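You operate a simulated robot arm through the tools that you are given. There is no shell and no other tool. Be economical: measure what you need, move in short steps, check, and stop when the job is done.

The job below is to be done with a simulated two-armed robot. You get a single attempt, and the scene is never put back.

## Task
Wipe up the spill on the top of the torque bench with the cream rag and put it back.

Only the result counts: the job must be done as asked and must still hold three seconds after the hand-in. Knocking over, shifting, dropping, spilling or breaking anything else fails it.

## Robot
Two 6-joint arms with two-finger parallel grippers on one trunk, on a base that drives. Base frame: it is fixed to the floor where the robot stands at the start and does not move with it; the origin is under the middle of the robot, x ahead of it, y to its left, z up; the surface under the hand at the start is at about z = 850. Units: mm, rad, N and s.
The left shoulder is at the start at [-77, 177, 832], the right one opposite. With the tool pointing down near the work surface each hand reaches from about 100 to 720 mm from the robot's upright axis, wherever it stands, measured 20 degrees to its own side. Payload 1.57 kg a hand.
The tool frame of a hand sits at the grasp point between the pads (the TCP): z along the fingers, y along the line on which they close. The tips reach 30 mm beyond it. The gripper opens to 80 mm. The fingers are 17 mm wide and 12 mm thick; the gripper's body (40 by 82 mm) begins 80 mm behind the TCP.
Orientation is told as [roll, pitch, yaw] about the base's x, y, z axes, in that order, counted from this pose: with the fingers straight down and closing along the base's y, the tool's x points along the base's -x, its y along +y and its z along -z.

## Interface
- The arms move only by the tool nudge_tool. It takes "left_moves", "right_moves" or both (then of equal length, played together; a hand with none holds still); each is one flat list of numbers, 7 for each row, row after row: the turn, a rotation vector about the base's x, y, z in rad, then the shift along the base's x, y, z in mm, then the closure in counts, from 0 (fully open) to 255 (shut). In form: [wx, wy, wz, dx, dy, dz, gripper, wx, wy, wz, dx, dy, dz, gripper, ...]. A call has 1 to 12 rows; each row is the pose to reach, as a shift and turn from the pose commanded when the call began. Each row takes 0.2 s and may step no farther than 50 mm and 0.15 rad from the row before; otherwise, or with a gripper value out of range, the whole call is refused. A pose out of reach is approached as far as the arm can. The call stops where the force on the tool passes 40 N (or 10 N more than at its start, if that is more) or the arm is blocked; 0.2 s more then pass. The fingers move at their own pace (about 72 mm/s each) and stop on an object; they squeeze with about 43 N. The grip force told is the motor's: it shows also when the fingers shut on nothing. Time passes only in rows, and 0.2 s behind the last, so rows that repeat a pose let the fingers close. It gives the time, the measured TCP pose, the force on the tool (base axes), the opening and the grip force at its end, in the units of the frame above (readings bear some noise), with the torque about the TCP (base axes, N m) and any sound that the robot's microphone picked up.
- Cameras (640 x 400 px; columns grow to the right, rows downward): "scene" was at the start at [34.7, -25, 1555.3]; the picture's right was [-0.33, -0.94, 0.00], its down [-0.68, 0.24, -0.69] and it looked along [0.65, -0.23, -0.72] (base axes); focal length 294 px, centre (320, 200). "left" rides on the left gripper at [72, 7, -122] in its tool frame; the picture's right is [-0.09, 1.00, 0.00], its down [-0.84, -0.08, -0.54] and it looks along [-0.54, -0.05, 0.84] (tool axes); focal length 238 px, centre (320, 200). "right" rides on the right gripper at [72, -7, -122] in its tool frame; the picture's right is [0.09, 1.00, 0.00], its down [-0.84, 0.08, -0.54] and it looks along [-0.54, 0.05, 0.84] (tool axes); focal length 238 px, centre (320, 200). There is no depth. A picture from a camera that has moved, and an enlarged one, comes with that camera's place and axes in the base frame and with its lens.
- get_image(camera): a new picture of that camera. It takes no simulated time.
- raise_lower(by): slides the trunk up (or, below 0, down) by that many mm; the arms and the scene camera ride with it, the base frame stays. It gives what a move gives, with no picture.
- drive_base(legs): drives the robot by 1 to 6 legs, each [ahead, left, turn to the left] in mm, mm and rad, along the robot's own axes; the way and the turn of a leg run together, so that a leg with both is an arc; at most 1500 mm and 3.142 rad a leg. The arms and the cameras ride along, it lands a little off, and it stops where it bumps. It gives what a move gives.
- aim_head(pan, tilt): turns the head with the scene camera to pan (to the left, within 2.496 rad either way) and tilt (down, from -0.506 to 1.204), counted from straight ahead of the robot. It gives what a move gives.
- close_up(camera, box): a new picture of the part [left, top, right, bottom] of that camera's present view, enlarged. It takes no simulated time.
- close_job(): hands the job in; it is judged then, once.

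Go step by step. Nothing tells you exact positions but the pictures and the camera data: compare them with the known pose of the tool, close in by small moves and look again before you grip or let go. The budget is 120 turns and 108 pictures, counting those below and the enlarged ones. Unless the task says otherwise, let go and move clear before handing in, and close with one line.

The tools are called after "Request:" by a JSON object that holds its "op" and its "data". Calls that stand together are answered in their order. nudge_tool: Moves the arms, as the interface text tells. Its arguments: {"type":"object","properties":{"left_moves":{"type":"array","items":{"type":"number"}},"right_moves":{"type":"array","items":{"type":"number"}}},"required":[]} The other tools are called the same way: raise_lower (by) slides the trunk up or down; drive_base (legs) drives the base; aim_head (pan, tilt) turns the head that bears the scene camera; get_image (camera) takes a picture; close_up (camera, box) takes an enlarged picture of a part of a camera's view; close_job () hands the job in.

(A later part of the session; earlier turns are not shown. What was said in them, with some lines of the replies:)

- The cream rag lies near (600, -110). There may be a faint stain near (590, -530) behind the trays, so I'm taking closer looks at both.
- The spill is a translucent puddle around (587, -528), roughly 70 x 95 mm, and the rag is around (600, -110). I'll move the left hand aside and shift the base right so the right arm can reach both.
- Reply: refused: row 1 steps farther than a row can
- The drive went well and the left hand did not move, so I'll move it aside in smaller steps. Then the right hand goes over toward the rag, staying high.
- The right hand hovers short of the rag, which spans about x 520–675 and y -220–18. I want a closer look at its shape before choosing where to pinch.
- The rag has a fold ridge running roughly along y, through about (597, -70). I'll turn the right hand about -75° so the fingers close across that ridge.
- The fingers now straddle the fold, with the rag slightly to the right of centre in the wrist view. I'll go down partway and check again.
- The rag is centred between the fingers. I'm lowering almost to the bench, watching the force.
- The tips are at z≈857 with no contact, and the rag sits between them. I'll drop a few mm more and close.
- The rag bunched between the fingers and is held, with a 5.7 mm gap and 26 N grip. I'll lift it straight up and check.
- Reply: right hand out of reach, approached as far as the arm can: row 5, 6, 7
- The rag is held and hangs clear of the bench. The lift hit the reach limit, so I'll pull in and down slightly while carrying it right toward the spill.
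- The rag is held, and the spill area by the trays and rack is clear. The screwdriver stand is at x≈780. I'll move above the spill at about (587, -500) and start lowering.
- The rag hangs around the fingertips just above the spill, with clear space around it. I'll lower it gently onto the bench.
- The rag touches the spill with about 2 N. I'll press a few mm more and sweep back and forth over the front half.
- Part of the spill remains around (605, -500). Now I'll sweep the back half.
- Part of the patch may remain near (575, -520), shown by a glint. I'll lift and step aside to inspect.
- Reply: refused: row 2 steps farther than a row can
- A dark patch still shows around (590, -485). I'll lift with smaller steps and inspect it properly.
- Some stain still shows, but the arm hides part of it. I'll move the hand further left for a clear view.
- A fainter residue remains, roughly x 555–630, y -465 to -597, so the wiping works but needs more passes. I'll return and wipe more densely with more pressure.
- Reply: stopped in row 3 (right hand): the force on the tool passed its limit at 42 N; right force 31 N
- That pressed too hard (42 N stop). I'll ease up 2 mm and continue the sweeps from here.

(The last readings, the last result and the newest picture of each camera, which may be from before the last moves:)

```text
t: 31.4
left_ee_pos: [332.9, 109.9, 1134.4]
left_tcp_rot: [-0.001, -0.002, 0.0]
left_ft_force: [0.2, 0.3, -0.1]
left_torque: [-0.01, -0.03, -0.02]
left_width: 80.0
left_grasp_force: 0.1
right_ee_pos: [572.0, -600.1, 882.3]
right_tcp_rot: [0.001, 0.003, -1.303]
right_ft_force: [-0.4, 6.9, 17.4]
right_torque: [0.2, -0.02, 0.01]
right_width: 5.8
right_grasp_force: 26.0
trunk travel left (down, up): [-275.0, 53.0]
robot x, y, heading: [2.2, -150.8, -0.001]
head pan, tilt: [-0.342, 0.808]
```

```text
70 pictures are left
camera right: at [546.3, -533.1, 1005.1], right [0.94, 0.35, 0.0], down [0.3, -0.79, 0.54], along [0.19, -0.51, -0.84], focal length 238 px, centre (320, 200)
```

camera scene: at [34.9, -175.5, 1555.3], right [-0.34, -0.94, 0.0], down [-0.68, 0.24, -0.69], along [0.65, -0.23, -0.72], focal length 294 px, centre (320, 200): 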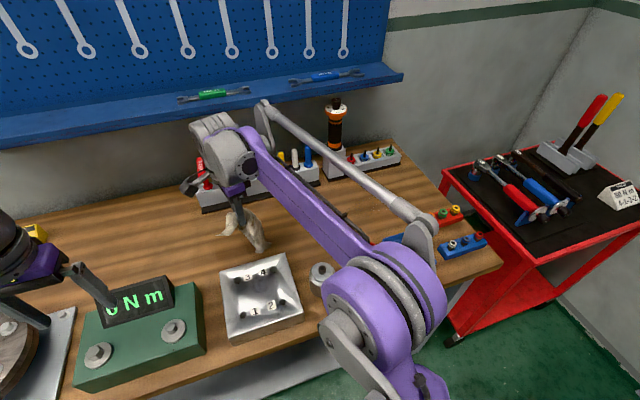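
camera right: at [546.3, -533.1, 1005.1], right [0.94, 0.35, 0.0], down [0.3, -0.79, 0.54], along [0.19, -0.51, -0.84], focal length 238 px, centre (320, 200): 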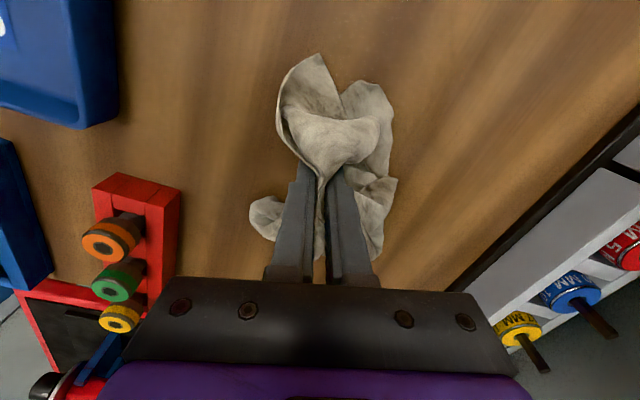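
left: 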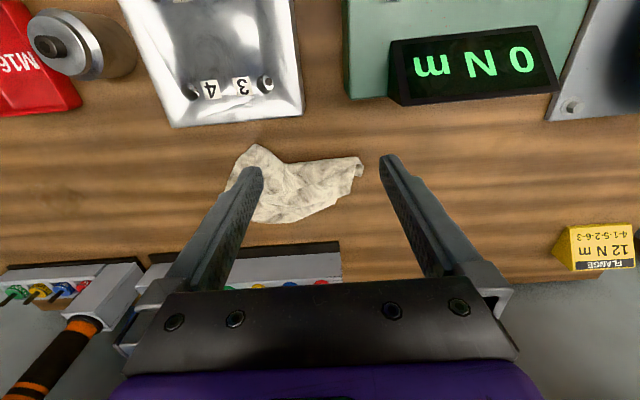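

The pressure is good at about 17 N and the stain looks mostly gone in this view. I'll keep going with lines further back.

Request:
{"op": "nudge_tool", "data": {"right_moves": [0, 0, 0, 13, 0, 0, 255, 0, 0, 0, 13, 35, 0, 255, 0, 0, 0, 13, 70, 0, 255, 0, 0, 0, 13, 105, 0, 255, 0, 0, 0, 13, 140, 0, 255, 0, 0, 0, 26, 140, 0, 255, 0, 0, 0, 26, 105, 0, 255, 0, 0, 0, 26, 70, 0, 255, 0, 0, 0, 26, 35, 0, 255, 0, 0, 0, 26, 0, 0, 255, 0, 0, 0, 39, 0, 0, 255]}}

Request:
{"op": "nudge_tool", "data": {"right_moves": [0, 0, 0, 0, 35, 0, 255, 0, 0, 0, 0, 70, 0, 255, 0, 0, 0, 0, 105, 0, 255, 0, 0, 0, 0, 140, 0, 255, 0, 0, 0, 13, 140, 0, 255, 0, 0, 0, 13, 105, 0, 255, 0, 0, 0, 13, 70, 0, 255, 0, 0, 0, 13, 35, 0, 255, 0, 0, 0, 13, 0, 0, 255, 0, 0, 0, 26, 0, 0, 255, 0, 0, 0, 26, 35, 0, 255, 0, 0, 0, 26, 70, 0, 255]}}

Request:
{"op": "get_image", "data": {"camera": "right"}}

Request:
{"op": "close_up", "data": {"camera": "scene", "box": [310, 145, 470, 245]}}

```text
t: 33.8
left_ee_pos: [331.9, 108.0, 1135.6]
left_tcp_rot: [0.0, -0.004, 0.001]
left_ft_force: [0.4, -0.2, 0.3]
left_torque: [-0.03, 0.02, -0.02]
left_width: 80.2
left_grasp_force: 0.1
right_ee_pos: [610.7, -600.0, 884.1]
right_tcp_rot: [-0.003, -0.001, -1.305]
right_ft_force: [-8.0, -1.1, 18.2]
right_torque: [-0.09, 0.24, 0.01]
right_width: 5.6
right_grasp_force: 25.2
trunk travel left (down, up): [-275.0, 53.0]
robot x, y, heading: [2.3, -150.7, -0.002]
head pan, tilt: [-0.342, 0.808]
```

```text
t: 36.4
left_ee_pos: [332.9, 108.2, 1135.0]
left_tcp_rot: [0.0, -0.002, -0.001]
left_ft_force: [-0.9, -0.1, -0.4]
left_torque: [0.0, -0.01, 0.0]
left_width: 79.7
left_grasp_force: 0.1
right_ee_pos: [636.8, -529.3, 881.6]
right_tcp_rot: [0.004, 0.001, -1.305]
right_ft_force: [2.4, -9.5, 28.8]
right_torque: [-0.35, -0.16, -0.02]
right_width: 5.6
right_grasp_force: 25.4
trunk travel left (down, up): [-275.0, 53.0]
robot x, y, heading: [-0.2, -150.8, 0.0]
head pan, tilt: [-0.342, 0.808]
```

```text
69 pictures are left
camera right: at [611.3, -462.4, 1004.7], right [0.94, 0.35, 0.0], down [0.29, -0.79, 0.54], along [0.19, -0.51, -0.84], focal length 238 px, centre (320, 200)
```

right: 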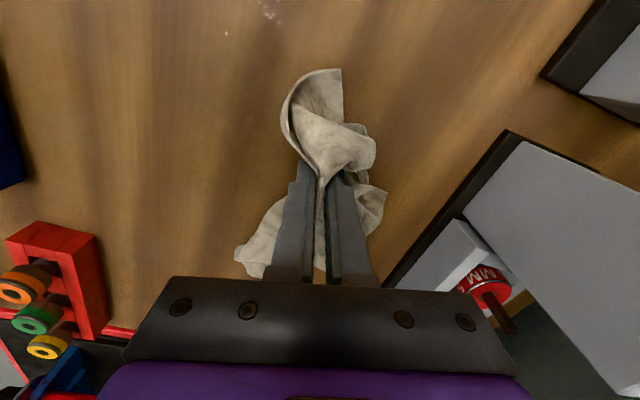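

```text
4.00 times, centred on (390, 195) of scene
camera zoom: at [31.8, -175.3, 1555.6], right [-0.34, -0.94, 0.0], down [-0.68, 0.24, -0.69], along [0.65, -0.23, -0.72], focal length 1177 px, centre (40, 220)
```

zoom: 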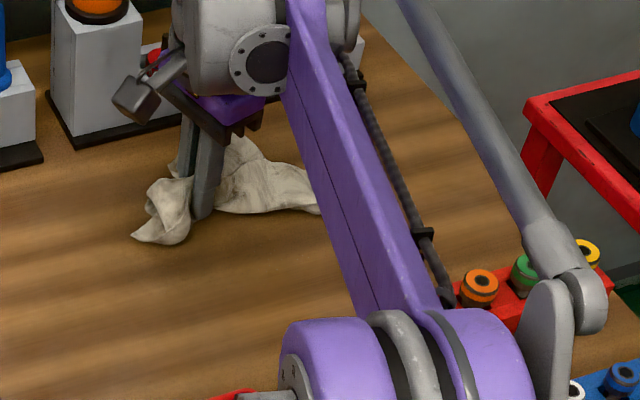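

Nearly clean: a few glints remain at the left edge, around (565–585, -455 to -475). I'll sweep along x in that strip.

Request:
{"op": "nudge_tool", "data": {"right_moves": [0, 0, 0, -20, 30, 1, 255, 0, 0, 0, -30, 65, 1, 255, 0, 0, 0, -35, 95, 1, 255, 0, 0, 0, -65, 95, 1, 255, 0, 0, 0, -95, 95, 1, 255, 0, 0, 0, -95, 80, 1, 255, 0, 0, 0, -65, 80, 1, 255, 0, 0, 0, -35, 80, 1, 255, 0, 0, 0, -35, 65, 1, 255, 0, 0, 0, -65, 65, 1, 255, 0, 0, 0, -95, 65, 1, 255, 0, 0, 0, -95, 50, 1, 255]}}

Request:
{"op": "nudge_tool", "data": {"right_moves": [0, 0, 0, 30, 0, 0, 255, 0, 0, 0, 60, 0, 0, 255, 0, 0, 0, 60, -15, 0, 255, 0, 0, 0, 30, -15, 0, 255, 0, 0, 0, 0, -15, 0, 255, 0, 0, 0, 0, -30, 0, 255, 0, 0, 0, 30, -30, 0, 255, 0, 0, 0, 60, -30, 0, 255]}}

Request:
{"op": "nudge_tool", "data": {"right_moves": [0, 0, 0, 0, 0, 35, 255, 0, 0, 0, -5, 10, 75, 255, 0, 0, 0, -15, 40, 110, 255, 0, 0, 0, -30, 80, 125, 255, 0, 0, 0, -45, 120, 130, 255, 0, 0, 0, -55, 160, 130, 255, 0, 0, 0, -65, 200, 130, 255]}}

Request:
{"op": "close_up", "data": {"camera": "scene", "box": [310, 145, 470, 245]}}

Request:
{"op": "get_image", "data": {"camera": "right"}}

```text
t: 39.0
left_ee_pos: [333.0, 108.6, 1135.3]
left_tcp_rot: [-0.002, 0.0, -0.001]
left_ft_force: [-0.8, 0.1, -0.9]
left_torque: [-0.02, 0.02, 0.0]
left_width: 79.8
left_grasp_force: 0.1
right_ee_pos: [542.2, -481.7, 882.2]
right_tcp_rot: [-0.001, 0.003, -1.302]
right_ft_force: [-1.7, 4.6, 10.5]
right_torque: [0.12, -0.05, 0.02]
right_width: 5.6
right_grasp_force: 25.7
trunk travel left (down, up): [-275.0, 53.0]
robot x, y, heading: [0.1, -148.7, 0.002]
head pan, tilt: [-0.342, 0.808]
```

```text
t: 40.8
left_ee_pos: [334.5, 107.9, 1134.9]
left_tcp_rot: [-0.001, 0.0, 0.0]
left_ft_force: [0.6, 0.1, 0.4]
left_torque: [-0.01, -0.02, 0.0]
left_width: 79.9
left_grasp_force: 0.1
right_ee_pos: [602.0, -509.8, 884.4]
right_tcp_rot: [0.0, 0.003, -1.304]
right_ft_force: [-1.1, -0.4, 3.2]
right_torque: [-0.02, 0.03, 0.0]
right_width: 5.5
right_grasp_force: 25.5
trunk travel left (down, up): [-275.0, 53.0]
robot x, y, heading: [1.4, -151.8, -0.004]
head pan, tilt: [-0.342, 0.808]
```

```text
t: 42.4
left_ee_pos: [334.1, 108.9, 1134.7]
left_tcp_rot: [0.001, 0.0, 0.0]
left_ft_force: [-0.3, -0.5, 0.6]
left_torque: [0.04, 0.02, 0.02]
left_width: 79.8
left_grasp_force: 0.0
right_ee_pos: [538.8, -311.5, 1012.8]
right_tcp_rot: [-0.001, 0.001, -1.303]
right_ft_force: [-0.2, 0.1, -0.6]
right_torque: [-0.03, -0.01, -0.02]
right_width: 5.8
right_grasp_force: 25.7
trunk travel left (down, up): [-275.0, 53.0]
robot x, y, heading: [-1.4, -151.9, 0.003]
head pan, tilt: [-0.342, 0.808]
```

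```text
4.00 times, centred on (390, 195) of scene
camera zoom: at [34.3, -175.4, 1555.3], right [-0.33, -0.94, 0.0], down [-0.68, 0.24, -0.69], along [0.65, -0.23, -0.72], focal length 1177 px, centre (40, 220)
```

zoom: 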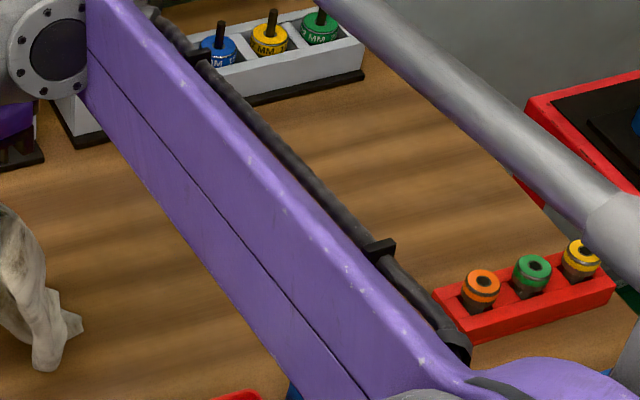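

```text
66 pictures are left
camera right: at [512.7, -245.4, 1135.3], right [0.94, 0.35, 0.0], down [0.3, -0.79, 0.54], along [0.19, -0.51, -0.84], focal length 238 px, centre (320, 200)
```

right: 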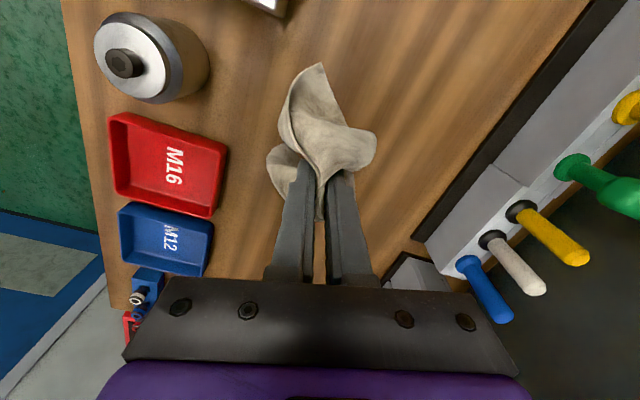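

Looks much cleaner. I'll carry the rag on toward its original place to see the spill area fully.

Request:
{"op": "nudge_tool", "data": {"right_moves": [0, 0, 0, -5, 40, 0, 255, 0, 0, 0, -5, 80, 0, 255, 0, 0, 0, -5, 120, 0, 255, 0, 0, 0, -5, 160, 0, 255, 0, 0, 0, 0, 200, 0, 255, 0, 0, 0, 10, 235, 0, 255, 0, 0, 0, 20, 265, 0, 255]}}

Request:
{"op": "close_up", "data": {"camera": "scene", "box": [310, 145, 470, 245]}}

Request:
{"op": "get_image", "data": {"camera": "scene"}}

```text
t: 44.0
left_ee_pos: [335.7, 107.8, 1134.6]
left_tcp_rot: [0.0, 0.0, 0.001]
left_ft_force: [-0.4, 0.1, -0.1]
left_torque: [0.0, -0.01, -0.02]
left_width: 80.2
left_grasp_force: 0.0
right_ee_pos: [557.7, -44.8, 1013.5]
right_tcp_rot: [0.001, 0.001, -1.302]
right_ft_force: [0.5, -0.2, 0.1]
right_torque: [0.04, 0.03, 0.03]
right_width: 5.4
right_grasp_force: 25.3
trunk travel left (down, up): [-275.0, 53.0]
robot x, y, heading: [-0.2, -149.4, 0.001]
head pan, tilt: [-0.342, 0.808]
```

```text
4.00 times, centred on (390, 195) of scene
camera zoom: at [35.3, -175.4, 1555.3], right [-0.33, -0.94, 0.0], down [-0.68, 0.24, -0.69], along [0.65, -0.23, -0.72], focal length 1177 px, centre (40, 220)
```

zoom: 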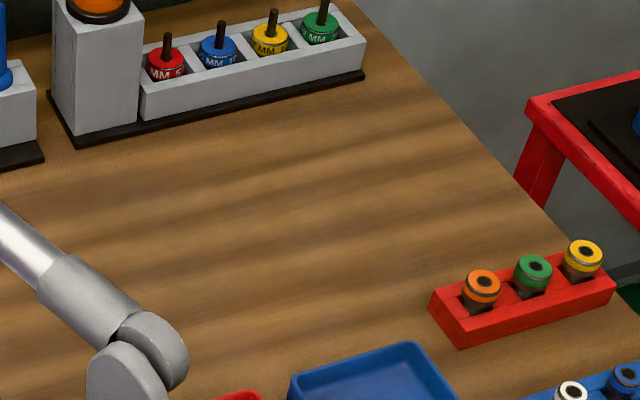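

```text
64 pictures are left
camera scene: at [35.3, -175.4, 1555.3], right [-0.33, -0.94, 0.0], down [-0.68, 0.24, -0.69], along [0.65, -0.23, -0.72], focal length 294 px, centre (320, 200)
```

scene: 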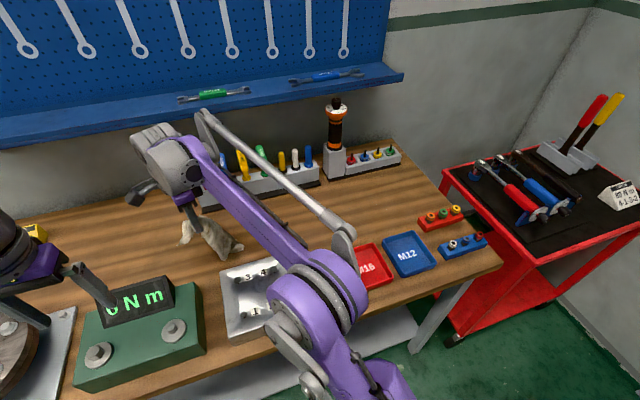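

Request:
{"op": "close_up", "data": {"camera": "scene", "box": [320, 175, 410, 231]}}

```text
7.11 times, centred on (365, 203) of scene
camera zoom: at [35.3, -175.4, 1555.3], right [-0.33, -0.94, 0.0], down [-0.68, 0.24, -0.69], along [0.65, -0.23, -0.72], focal length 2093 px, centre (0, 179)
```

zoom: 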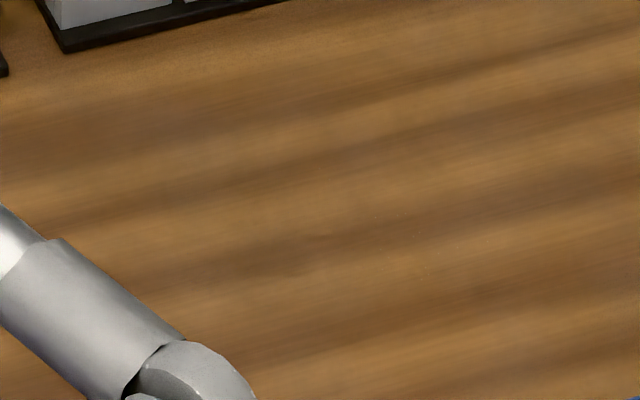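

The stain is gone apart from a few tiny specks near (572, -564). I'll go back for one more dense pass there before returning the rag.

Request:
{"op": "nudge_tool", "data": {"right_moves": [0, 0, 0, -15, -45, 0, 255, 0, 0, 0, -20, -90, 0, 255, 0, 0, 0, -20, -135, 0, 255, 0, 0, 0, -20, -180, 0, 255, 0, 0, 0, -20, -225, 0, 255, 0, 0, 0, -20, -270, 0, 255, 0, 0, 0, -20, -315, 0, 255, 0, 0, 0, -20, -360, 0, 255, 0, 0, 0, -20, -405, 0, 255, 0, 0, 0, -18, -440, -25, 255, 0, 0, 0, -15, -455, -65, 255, 0, 0, 0, -12, -455, -105, 255]}}

Request:
{"op": "nudge_tool", "data": {"right_moves": [0, 0, 0, 0, 0, -15, 255, 0, 0, 0, 0, 0, -25, 255, 0, 0, 0, 0, -30, -26, 255, 0, 0, 0, 0, -65, -26, 255, 0, 0, 0, 0, -100, -26, 255, 0, 0, 0, 10, -110, -26, 255, 0, 0, 0, 10, -75, -26, 255, 0, 0, 0, 10, -40, -26, 255, 0, 0, 0, 10, -5, -26, 255, 0, 0, 0, 20, -5, -26, 255, 0, 0, 0, 20, -40, -26, 255, 0, 0, 0, 20, -75, -26, 255]}}

```text
t: 46.6
left_ee_pos: [334.7, 108.3, 1135.0]
left_tcp_rot: [0.0, 0.003, 0.0]
left_ft_force: [0.5, 0.1, 0.4]
left_torque: [0.01, 0.03, 0.01]
left_width: 80.1
left_grasp_force: 0.2
right_ee_pos: [546.9, -501.3, 906.1]
right_tcp_rot: [0.0, 0.002, -1.304]
right_ft_force: [0.6, -0.2, 0.0]
right_torque: [0.0, 0.02, 0.02]
right_width: 5.6
right_grasp_force: 25.8
trunk travel left (down, up): [-275.0, 53.0]
robot x, y, heading: [2.5, -153.1, -0.001]
head pan, tilt: [-0.342, 0.808]
```

```text
t: 49.2
left_ee_pos: [333.8, 109.8, 1134.7]
left_tcp_rot: [-0.001, -0.003, -0.002]
left_ft_force: [0.1, 0.1, -0.6]
left_torque: [0.02, 0.01, 0.0]
left_width: 80.1
left_grasp_force: 0.1
right_ee_pos: [566.9, -576.4, 883.5]
right_tcp_rot: [0.001, 0.002, -1.302]
right_ft_force: [0.0, 5.9, 18.1]
right_torque: [0.09, -0.03, 0.01]
right_width: 5.7
right_grasp_force: 25.4
trunk travel left (down, up): [-275.0, 53.0]
robot x, y, heading: [-2.9, -149.5, 0.002]
head pan, tilt: [-0.342, 0.808]
```

Good contact. A few more lines, then lift.

Request:
{"op": "nudge_tool", "data": {"right_moves": [0, 0, 0, 0, -30, 0, 255, 0, 0, 0, 9, -30, 0, 255, 0, 0, 0, 9, 5, 0, 255, 0, 0, 0, 9, 40, 0, 255, 0, 0, 0, 9, 75, 0, 255, 0, 0, 0, 19, 75, 0, 255, 0, 0, 0, 19, 40, 0, 255, 0, 0, 0, 19, 5, 0, 255, 0, 0, 0, 19, -30, 0, 255, 0, 0, 0, 29, -30, 0, 255, 0, 0, 0, 29, 10, 0, 255, 0, 0, 0, 29, 50, 0, 255]}}

Request:
{"op": "nudge_tool", "data": {"right_moves": [0, 0, 0, 0, 0, 35, 255, 0, 0, 0, -10, 10, 75, 255, 0, 0, 0, -20, 40, 110, 255, 0, 0, 0, -35, 80, 125, 255, 0, 0, 0, -45, 125, 130, 255, 0, 0, 0, -50, 170, 130, 255, 0, 0, 0, -55, 215, 130, 255, 0, 0, 0, -55, 260, 130, 255, 0, 0, 0, -55, 305, 130, 255, 0, 0, 0, -45, 350, 130, 255, 0, 0, 0, -40, 395, 130, 255, 0, 0, 0, -30, 435, 130, 255]}}

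Request:
{"op": "close_up", "data": {"camera": "scene", "box": [310, 165, 420, 234]}}

Request:
{"op": "get_image", "data": {"camera": "right"}}

```text
t: 51.8
left_ee_pos: [333.1, 108.7, 1135.2]
left_tcp_rot: [0.001, -0.002, 0.0]
left_ft_force: [0.5, 0.1, -0.2]
left_torque: [-0.01, 0.01, -0.02]
left_width: 79.8
left_grasp_force: 0.0
right_ee_pos: [596.3, -524.3, 883.8]
right_tcp_rot: [0.001, 0.0, -1.304]
right_ft_force: [0.7, -5.6, 24.8]
right_torque: [-0.27, -0.1, 0.02]
right_width: 5.8
right_grasp_force: 25.8
trunk travel left (down, up): [-275.0, 53.0]
robot x, y, heading: [4.2, -150.5, -0.005]
head pan, tilt: [-0.342, 0.808]
```

```text
t: 54.4
left_ee_pos: [334.3, 108.9, 1134.1]
left_tcp_rot: [0.001, 0.0, 0.002]
left_ft_force: [0.2, -0.5, -0.9]
left_torque: [-0.03, -0.02, 0.0]
left_width: 79.9
left_grasp_force: 0.0
right_ee_pos: [566.4, -90.1, 1009.5]
right_tcp_rot: [0.001, 0.003, -1.305]
right_ft_force: [0.2, 0.2, 0.3]
right_torque: [0.0, 0.01, -0.02]
right_width: 5.5
right_grasp_force: 25.7
trunk travel left (down, up): [-275.0, 53.0]
robot x, y, heading: [0.8, -153.9, -0.001]
head pan, tilt: [-0.342, 0.808]
```

```text
5.80 times, centred on (365, 200) of scene
camera zoom: at [35.4, -175.1, 1555.3], right [-0.34, -0.94, 0.0], down [-0.68, 0.24, -0.69], along [0.65, -0.23, -0.72], focal length 1706 px, centre (59, 203)
```

zoom: 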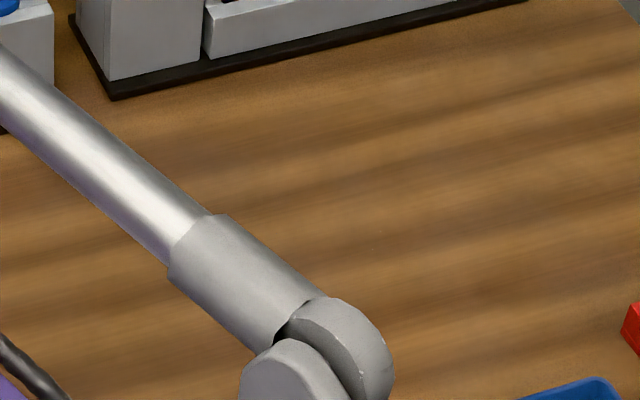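

```text
61 pictures are left
camera right: at [540.1, -22.5, 1131.6], right [0.94, 0.35, 0.0], down [0.3, -0.79, 0.54], along [0.19, -0.51, -0.84], focal length 238 px, centre (320, 200)
```

right: 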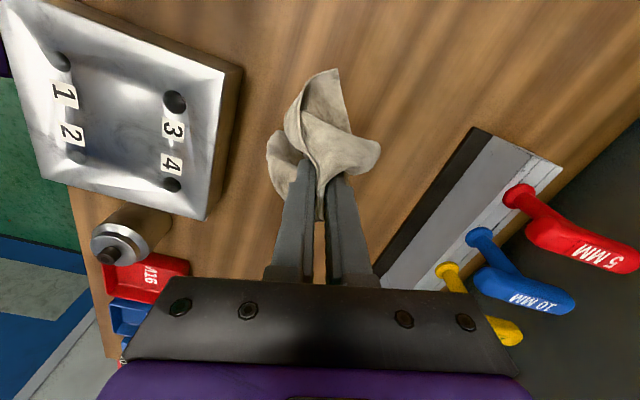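

The spill area is clean. Now I'll lay the rag back at its original place around (597, -110), setting it down and drawing slightly to +y so it spreads as before.

Request:
{"op": "nudge_tool", "data": {"right_moves": [0, 0, 0, 15, -30, -30, 255, 0, 0, 0, 28, -55, -65, 255, 0, 0, 0, 30, -55, -90, 255, 0, 0, 0, 30, -30, -105, 255, 0, 0, 0, 29, -5, -117, 255, 0, 0, 0, 28, 15, -122, 255]}}

Request:
{"op": "get_image", "data": {"camera": "right"}}

Request:
{"op": "close_up", "data": {"camera": "scene", "box": [130, 160, 330, 285]}}

```text
t: 55.8
left_ee_pos: [335.1, 107.7, 1134.9]
left_tcp_rot: [0.002, 0.0, -0.001]
left_ft_force: [0.2, 0.1, -0.3]
left_torque: [-0.01, 0.02, 0.02]
left_width: 79.9
left_grasp_force: 0.1
right_ee_pos: [594.1, -74.4, 889.8]
right_tcp_rot: [0.001, 0.001, -1.301]
right_ft_force: [0.4, -0.4, 0.5]
right_torque: [-0.03, 0.0, -0.03]
right_width: 5.4
right_grasp_force: 25.2
trunk travel left (down, up): [-275.0, 53.0]
robot x, y, heading: [2.9, -149.3, -0.003]
head pan, tilt: [-0.342, 0.808]
```

```text
60 pictures are left
camera right: at [567.3, -7.8, 1011.5], right [0.94, 0.35, 0.0], down [0.3, -0.79, 0.54], along [0.19, -0.51, -0.84], focal length 238 px, centre (320, 200)
```

right: 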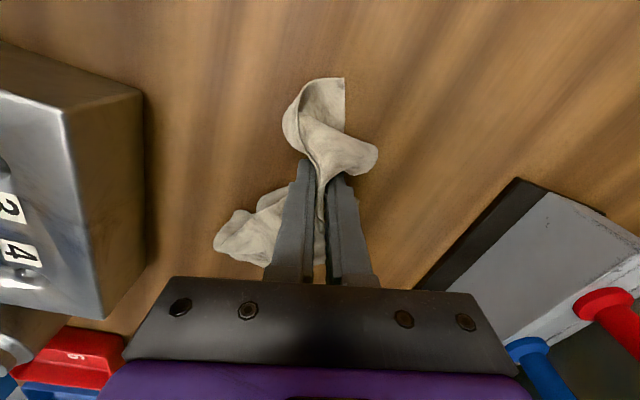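

```text
3.20 times, centred on (230, 222) of scene
camera zoom: at [34.8, -175.9, 1555.3], right [-0.33, -0.94, 0.0], down [-0.68, 0.24, -0.69], along [0.65, -0.23, -0.72], focal length 942 px, centre (608, 128)
```

zoom: 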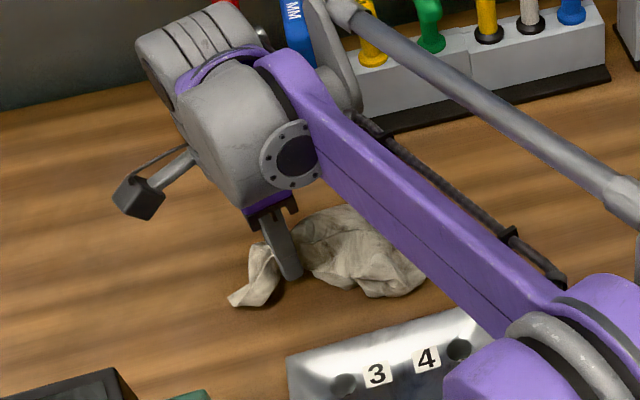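

The rag lies at almost exactly its original spot. I'll nudge it +y 12 mm, lower slightly, open and lift straight up.

Request:
{"op": "nudge_tool", "data": {"right_moves": [0, 0, 0, 0, 12, -2, 255, 0, 0, 0, 0, 12, -3, 255, 0, 0, 0, 0, 12, -3, 150, 0, 0, 0, 0, 12, -3, 60, 0, 0, 0, 0, 12, -3, 0, 0, 0, 0, 0, 12, -3, 0]}}

Request:
{"op": "get_image", "data": {"camera": "right"}}

```text
t: 57.2
left_ee_pos: [334.6, 109.0, 1135.8]
left_tcp_rot: [0.002, 0.0, 0.001]
left_ft_force: [0.7, 0.2, -0.2]
left_torque: [0.04, 0.03, 0.0]
left_width: 79.8
left_grasp_force: 0.1
right_ee_pos: [592.8, -62.8, 885.6]
right_tcp_rot: [-0.002, 0.001, -1.305]
right_ft_force: [-0.1, 0.8, -0.1]
right_torque: [-0.01, 0.04, 0.02]
right_width: 79.9
right_grasp_force: 0.0
trunk travel left (down, up): [-275.0, 53.0]
robot x, y, heading: [-2.0, -150.0, -0.003]
head pan, tilt: [-0.342, 0.808]
```

```text
58 pictures are left
camera right: at [567.0, 3.6, 1008.2], right [0.94, 0.35, 0.0], down [0.3, -0.79, 0.54], along [0.19, -0.51, -0.84], focal length 238 px, centre (320, 200)
```

right: 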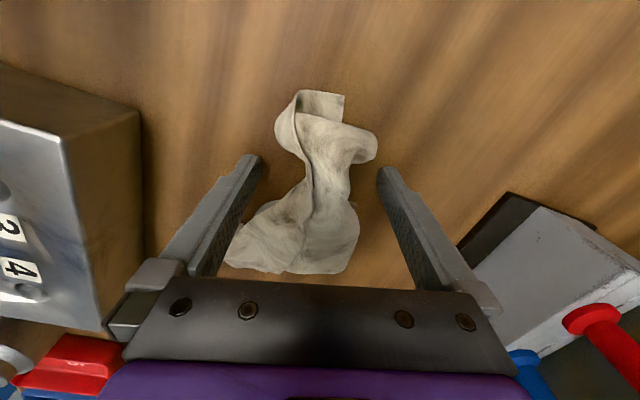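

The rag is released and lies between the open fingers. I'll lift straight up and pull back clear.

Request:
{"op": "nudge_tool", "data": {"right_moves": [0, 0, 0, 0, 0, 35, 0, 0, 0, 0, 0, 0, 75, 0, 0, 0, 0, 0, 0, 115, 0, 0, 0, 0, -20, -15, 145, 0, 0, 0, 0, -45, -40, 165, 0, 0, 0, 0, -75, -70, 180, 0, 0, 0, 0, -105, -100, 185, 0, 0, 0, 0, -135, -130, 185, 0, 0, 0, 0, -165, -165, 185, 0, 0, 0, 0, -190, -200, 185, 0, 0, 0, 0, -215, -235, 185, 0, 0, 0, 0, -235, -270, 185, 0]}}

Request:
{"op": "get_image", "data": {"camera": "scene"}}

Request:
{"op": "close_up", "data": {"camera": "scene", "box": [310, 145, 470, 245]}}

Request:
{"op": "get_image", "data": {"camera": "right"}}

```text
t: 59.8
left_ee_pos: [334.2, 107.1, 1135.7]
left_tcp_rot: [-0.001, -0.001, -0.001]
left_ft_force: [0.9, -0.3, -0.6]
left_torque: [0.02, 0.02, 0.05]
left_width: 79.9
left_grasp_force: 0.1
right_ee_pos: [357.3, -334.1, 1070.0]
right_tcp_rot: [0.001, 0.001, -1.303]
right_ft_force: [0.7, 0.8, -0.4]
right_torque: [0.01, -0.01, 0.01]
right_width: 80.1
right_grasp_force: 0.2
trunk travel left (down, up): [-275.0, 53.0]
robot x, y, heading: [0.0, -151.5, -0.003]
head pan, tilt: [-0.342, 0.808]
```

```text
57 pictures are left
camera scene: at [34.0, -176.9, 1555.3], right [-0.33, -0.94, 0.0], down [-0.68, 0.24, -0.69], along [0.65, -0.23, -0.72], focal length 294 px, centre (320, 200)
```

scene: 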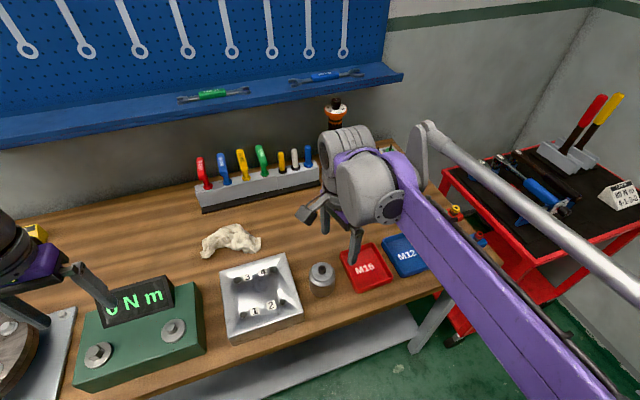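

```text
4.00 times, centred on (390, 195) of scene
camera zoom: at [34.0, -176.9, 1555.3], right [-0.33, -0.94, 0.0], down [-0.68, 0.24, -0.69], along [0.65, -0.23, -0.72], focal length 1177 px, centre (40, 220)
```

zoom: 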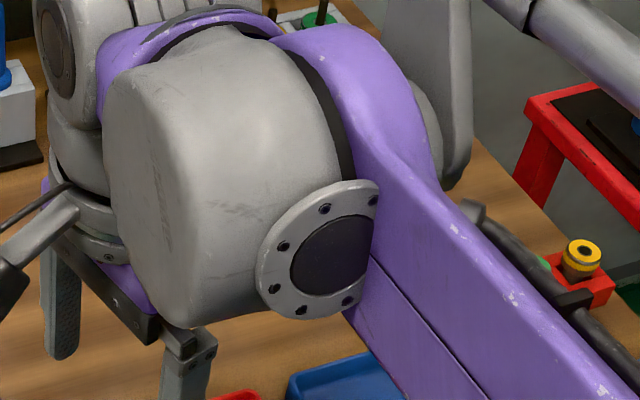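

```text
55 pictures are left
camera right: at [331.2, -267.2, 1191.9], right [0.94, 0.35, 0.0], down [0.3, -0.79, 0.54], along [0.19, -0.5, -0.84], focal length 238 px, centre (320, 200)
```

right: 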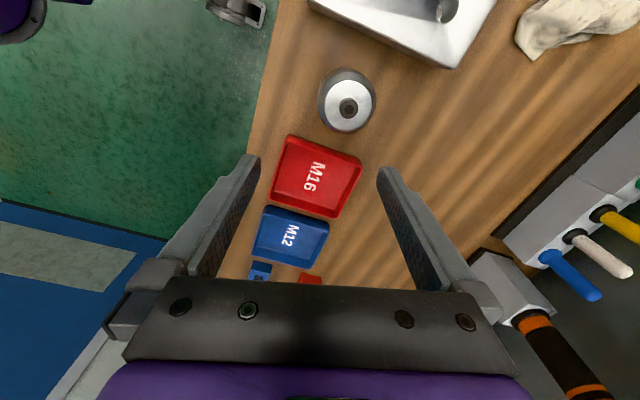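

The rag is back in place at scene pixel (232, 240), the same as before. I'll turn the hand back to its original orientation and inspect the spill area with the wrist camera.

Request:
{"op": "nudge_tool", "data": {"right_moves": [0, 0, 0.145, -5, -15, 0, 0, 0, 0, 0.29, -10, -30, 0, 0, 0, 0, 0.435, -15, -45, 0, 0, 0, 0, 0.58, -20, -60, 0, 0, 0, 0, 0.725, -25, -75, 0, 0, 0, 0, 0.87, -30, -90, 0, 0, 0, 0, 1.015, -35, -105, 0, 0, 0, 0, 1.16, -40, -120, 0, 0, 0, 0, 1.303, -40, -135, 0, 0]}}

Request:
{"op": "close_up", "data": {"camera": "right", "box": [160, 190, 400, 340]}}

Request:
{"op": "close_up", "data": {"camera": "scene", "box": [170, 150, 430, 312]}}

```text
t: 61.8
left_ee_pos: [334.5, 107.7, 1134.9]
left_tcp_rot: [0.001, 0.0, 0.0]
left_ft_force: [0.1, -0.6, -0.4]
left_torque: [0.01, 0.0, 0.02]
left_width: 80.1
left_grasp_force: 0.1
right_ee_pos: [318.9, -469.1, 1071.4]
right_tcp_rot: [0.0, 0.003, 0.002]
right_ft_force: [-0.1, -0.8, 0.6]
right_torque: [-0.02, 0.01, 0.0]
right_width: 80.0
right_grasp_force: 0.1
trunk travel left (down, up): [-275.0, 53.0]
robot x, y, heading: [2.2, -148.9, -0.002]
head pan, tilt: [-0.342, 0.808]
```

```text
2.67 times, centred on (280, 265) of right
camera zoom: at [246.2, -476.8, 1193.2], right [-0.09, 1.0, 0.0], down [0.84, 0.08, 0.54], along [0.54, 0.05, -0.84], focal length 636 px, centre (427, 27)
```

zoom: 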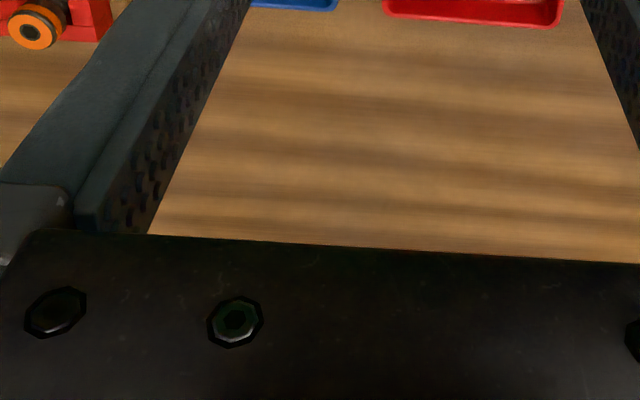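

```text
2.46 times, centred on (300, 231) of scene
camera zoom: at [35.0, -176.7, 1555.3], right [-0.33, -0.94, 0.0], down [-0.68, 0.24, -0.69], along [0.65, -0.23, -0.72], focal length 724 px, centre (369, 124)
```

zoom: 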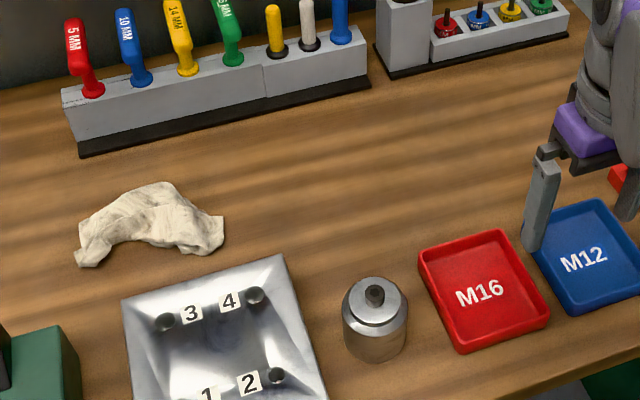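

The spill area is clean, the rag lies at about (593, -103) where it started, and both hands are empty and clear. I'm handing in.

Request:
{"op": "close_job", "data": {}}

```text
The job is handed in.
```

I wiped up the spill on the torque bench with the cream rag, and the last close-up shows that area clean. The rag is back within about 10 mm of where it started, though it lies more bunched than before. Nothing else looks moved, and both grippers are empty and clear.
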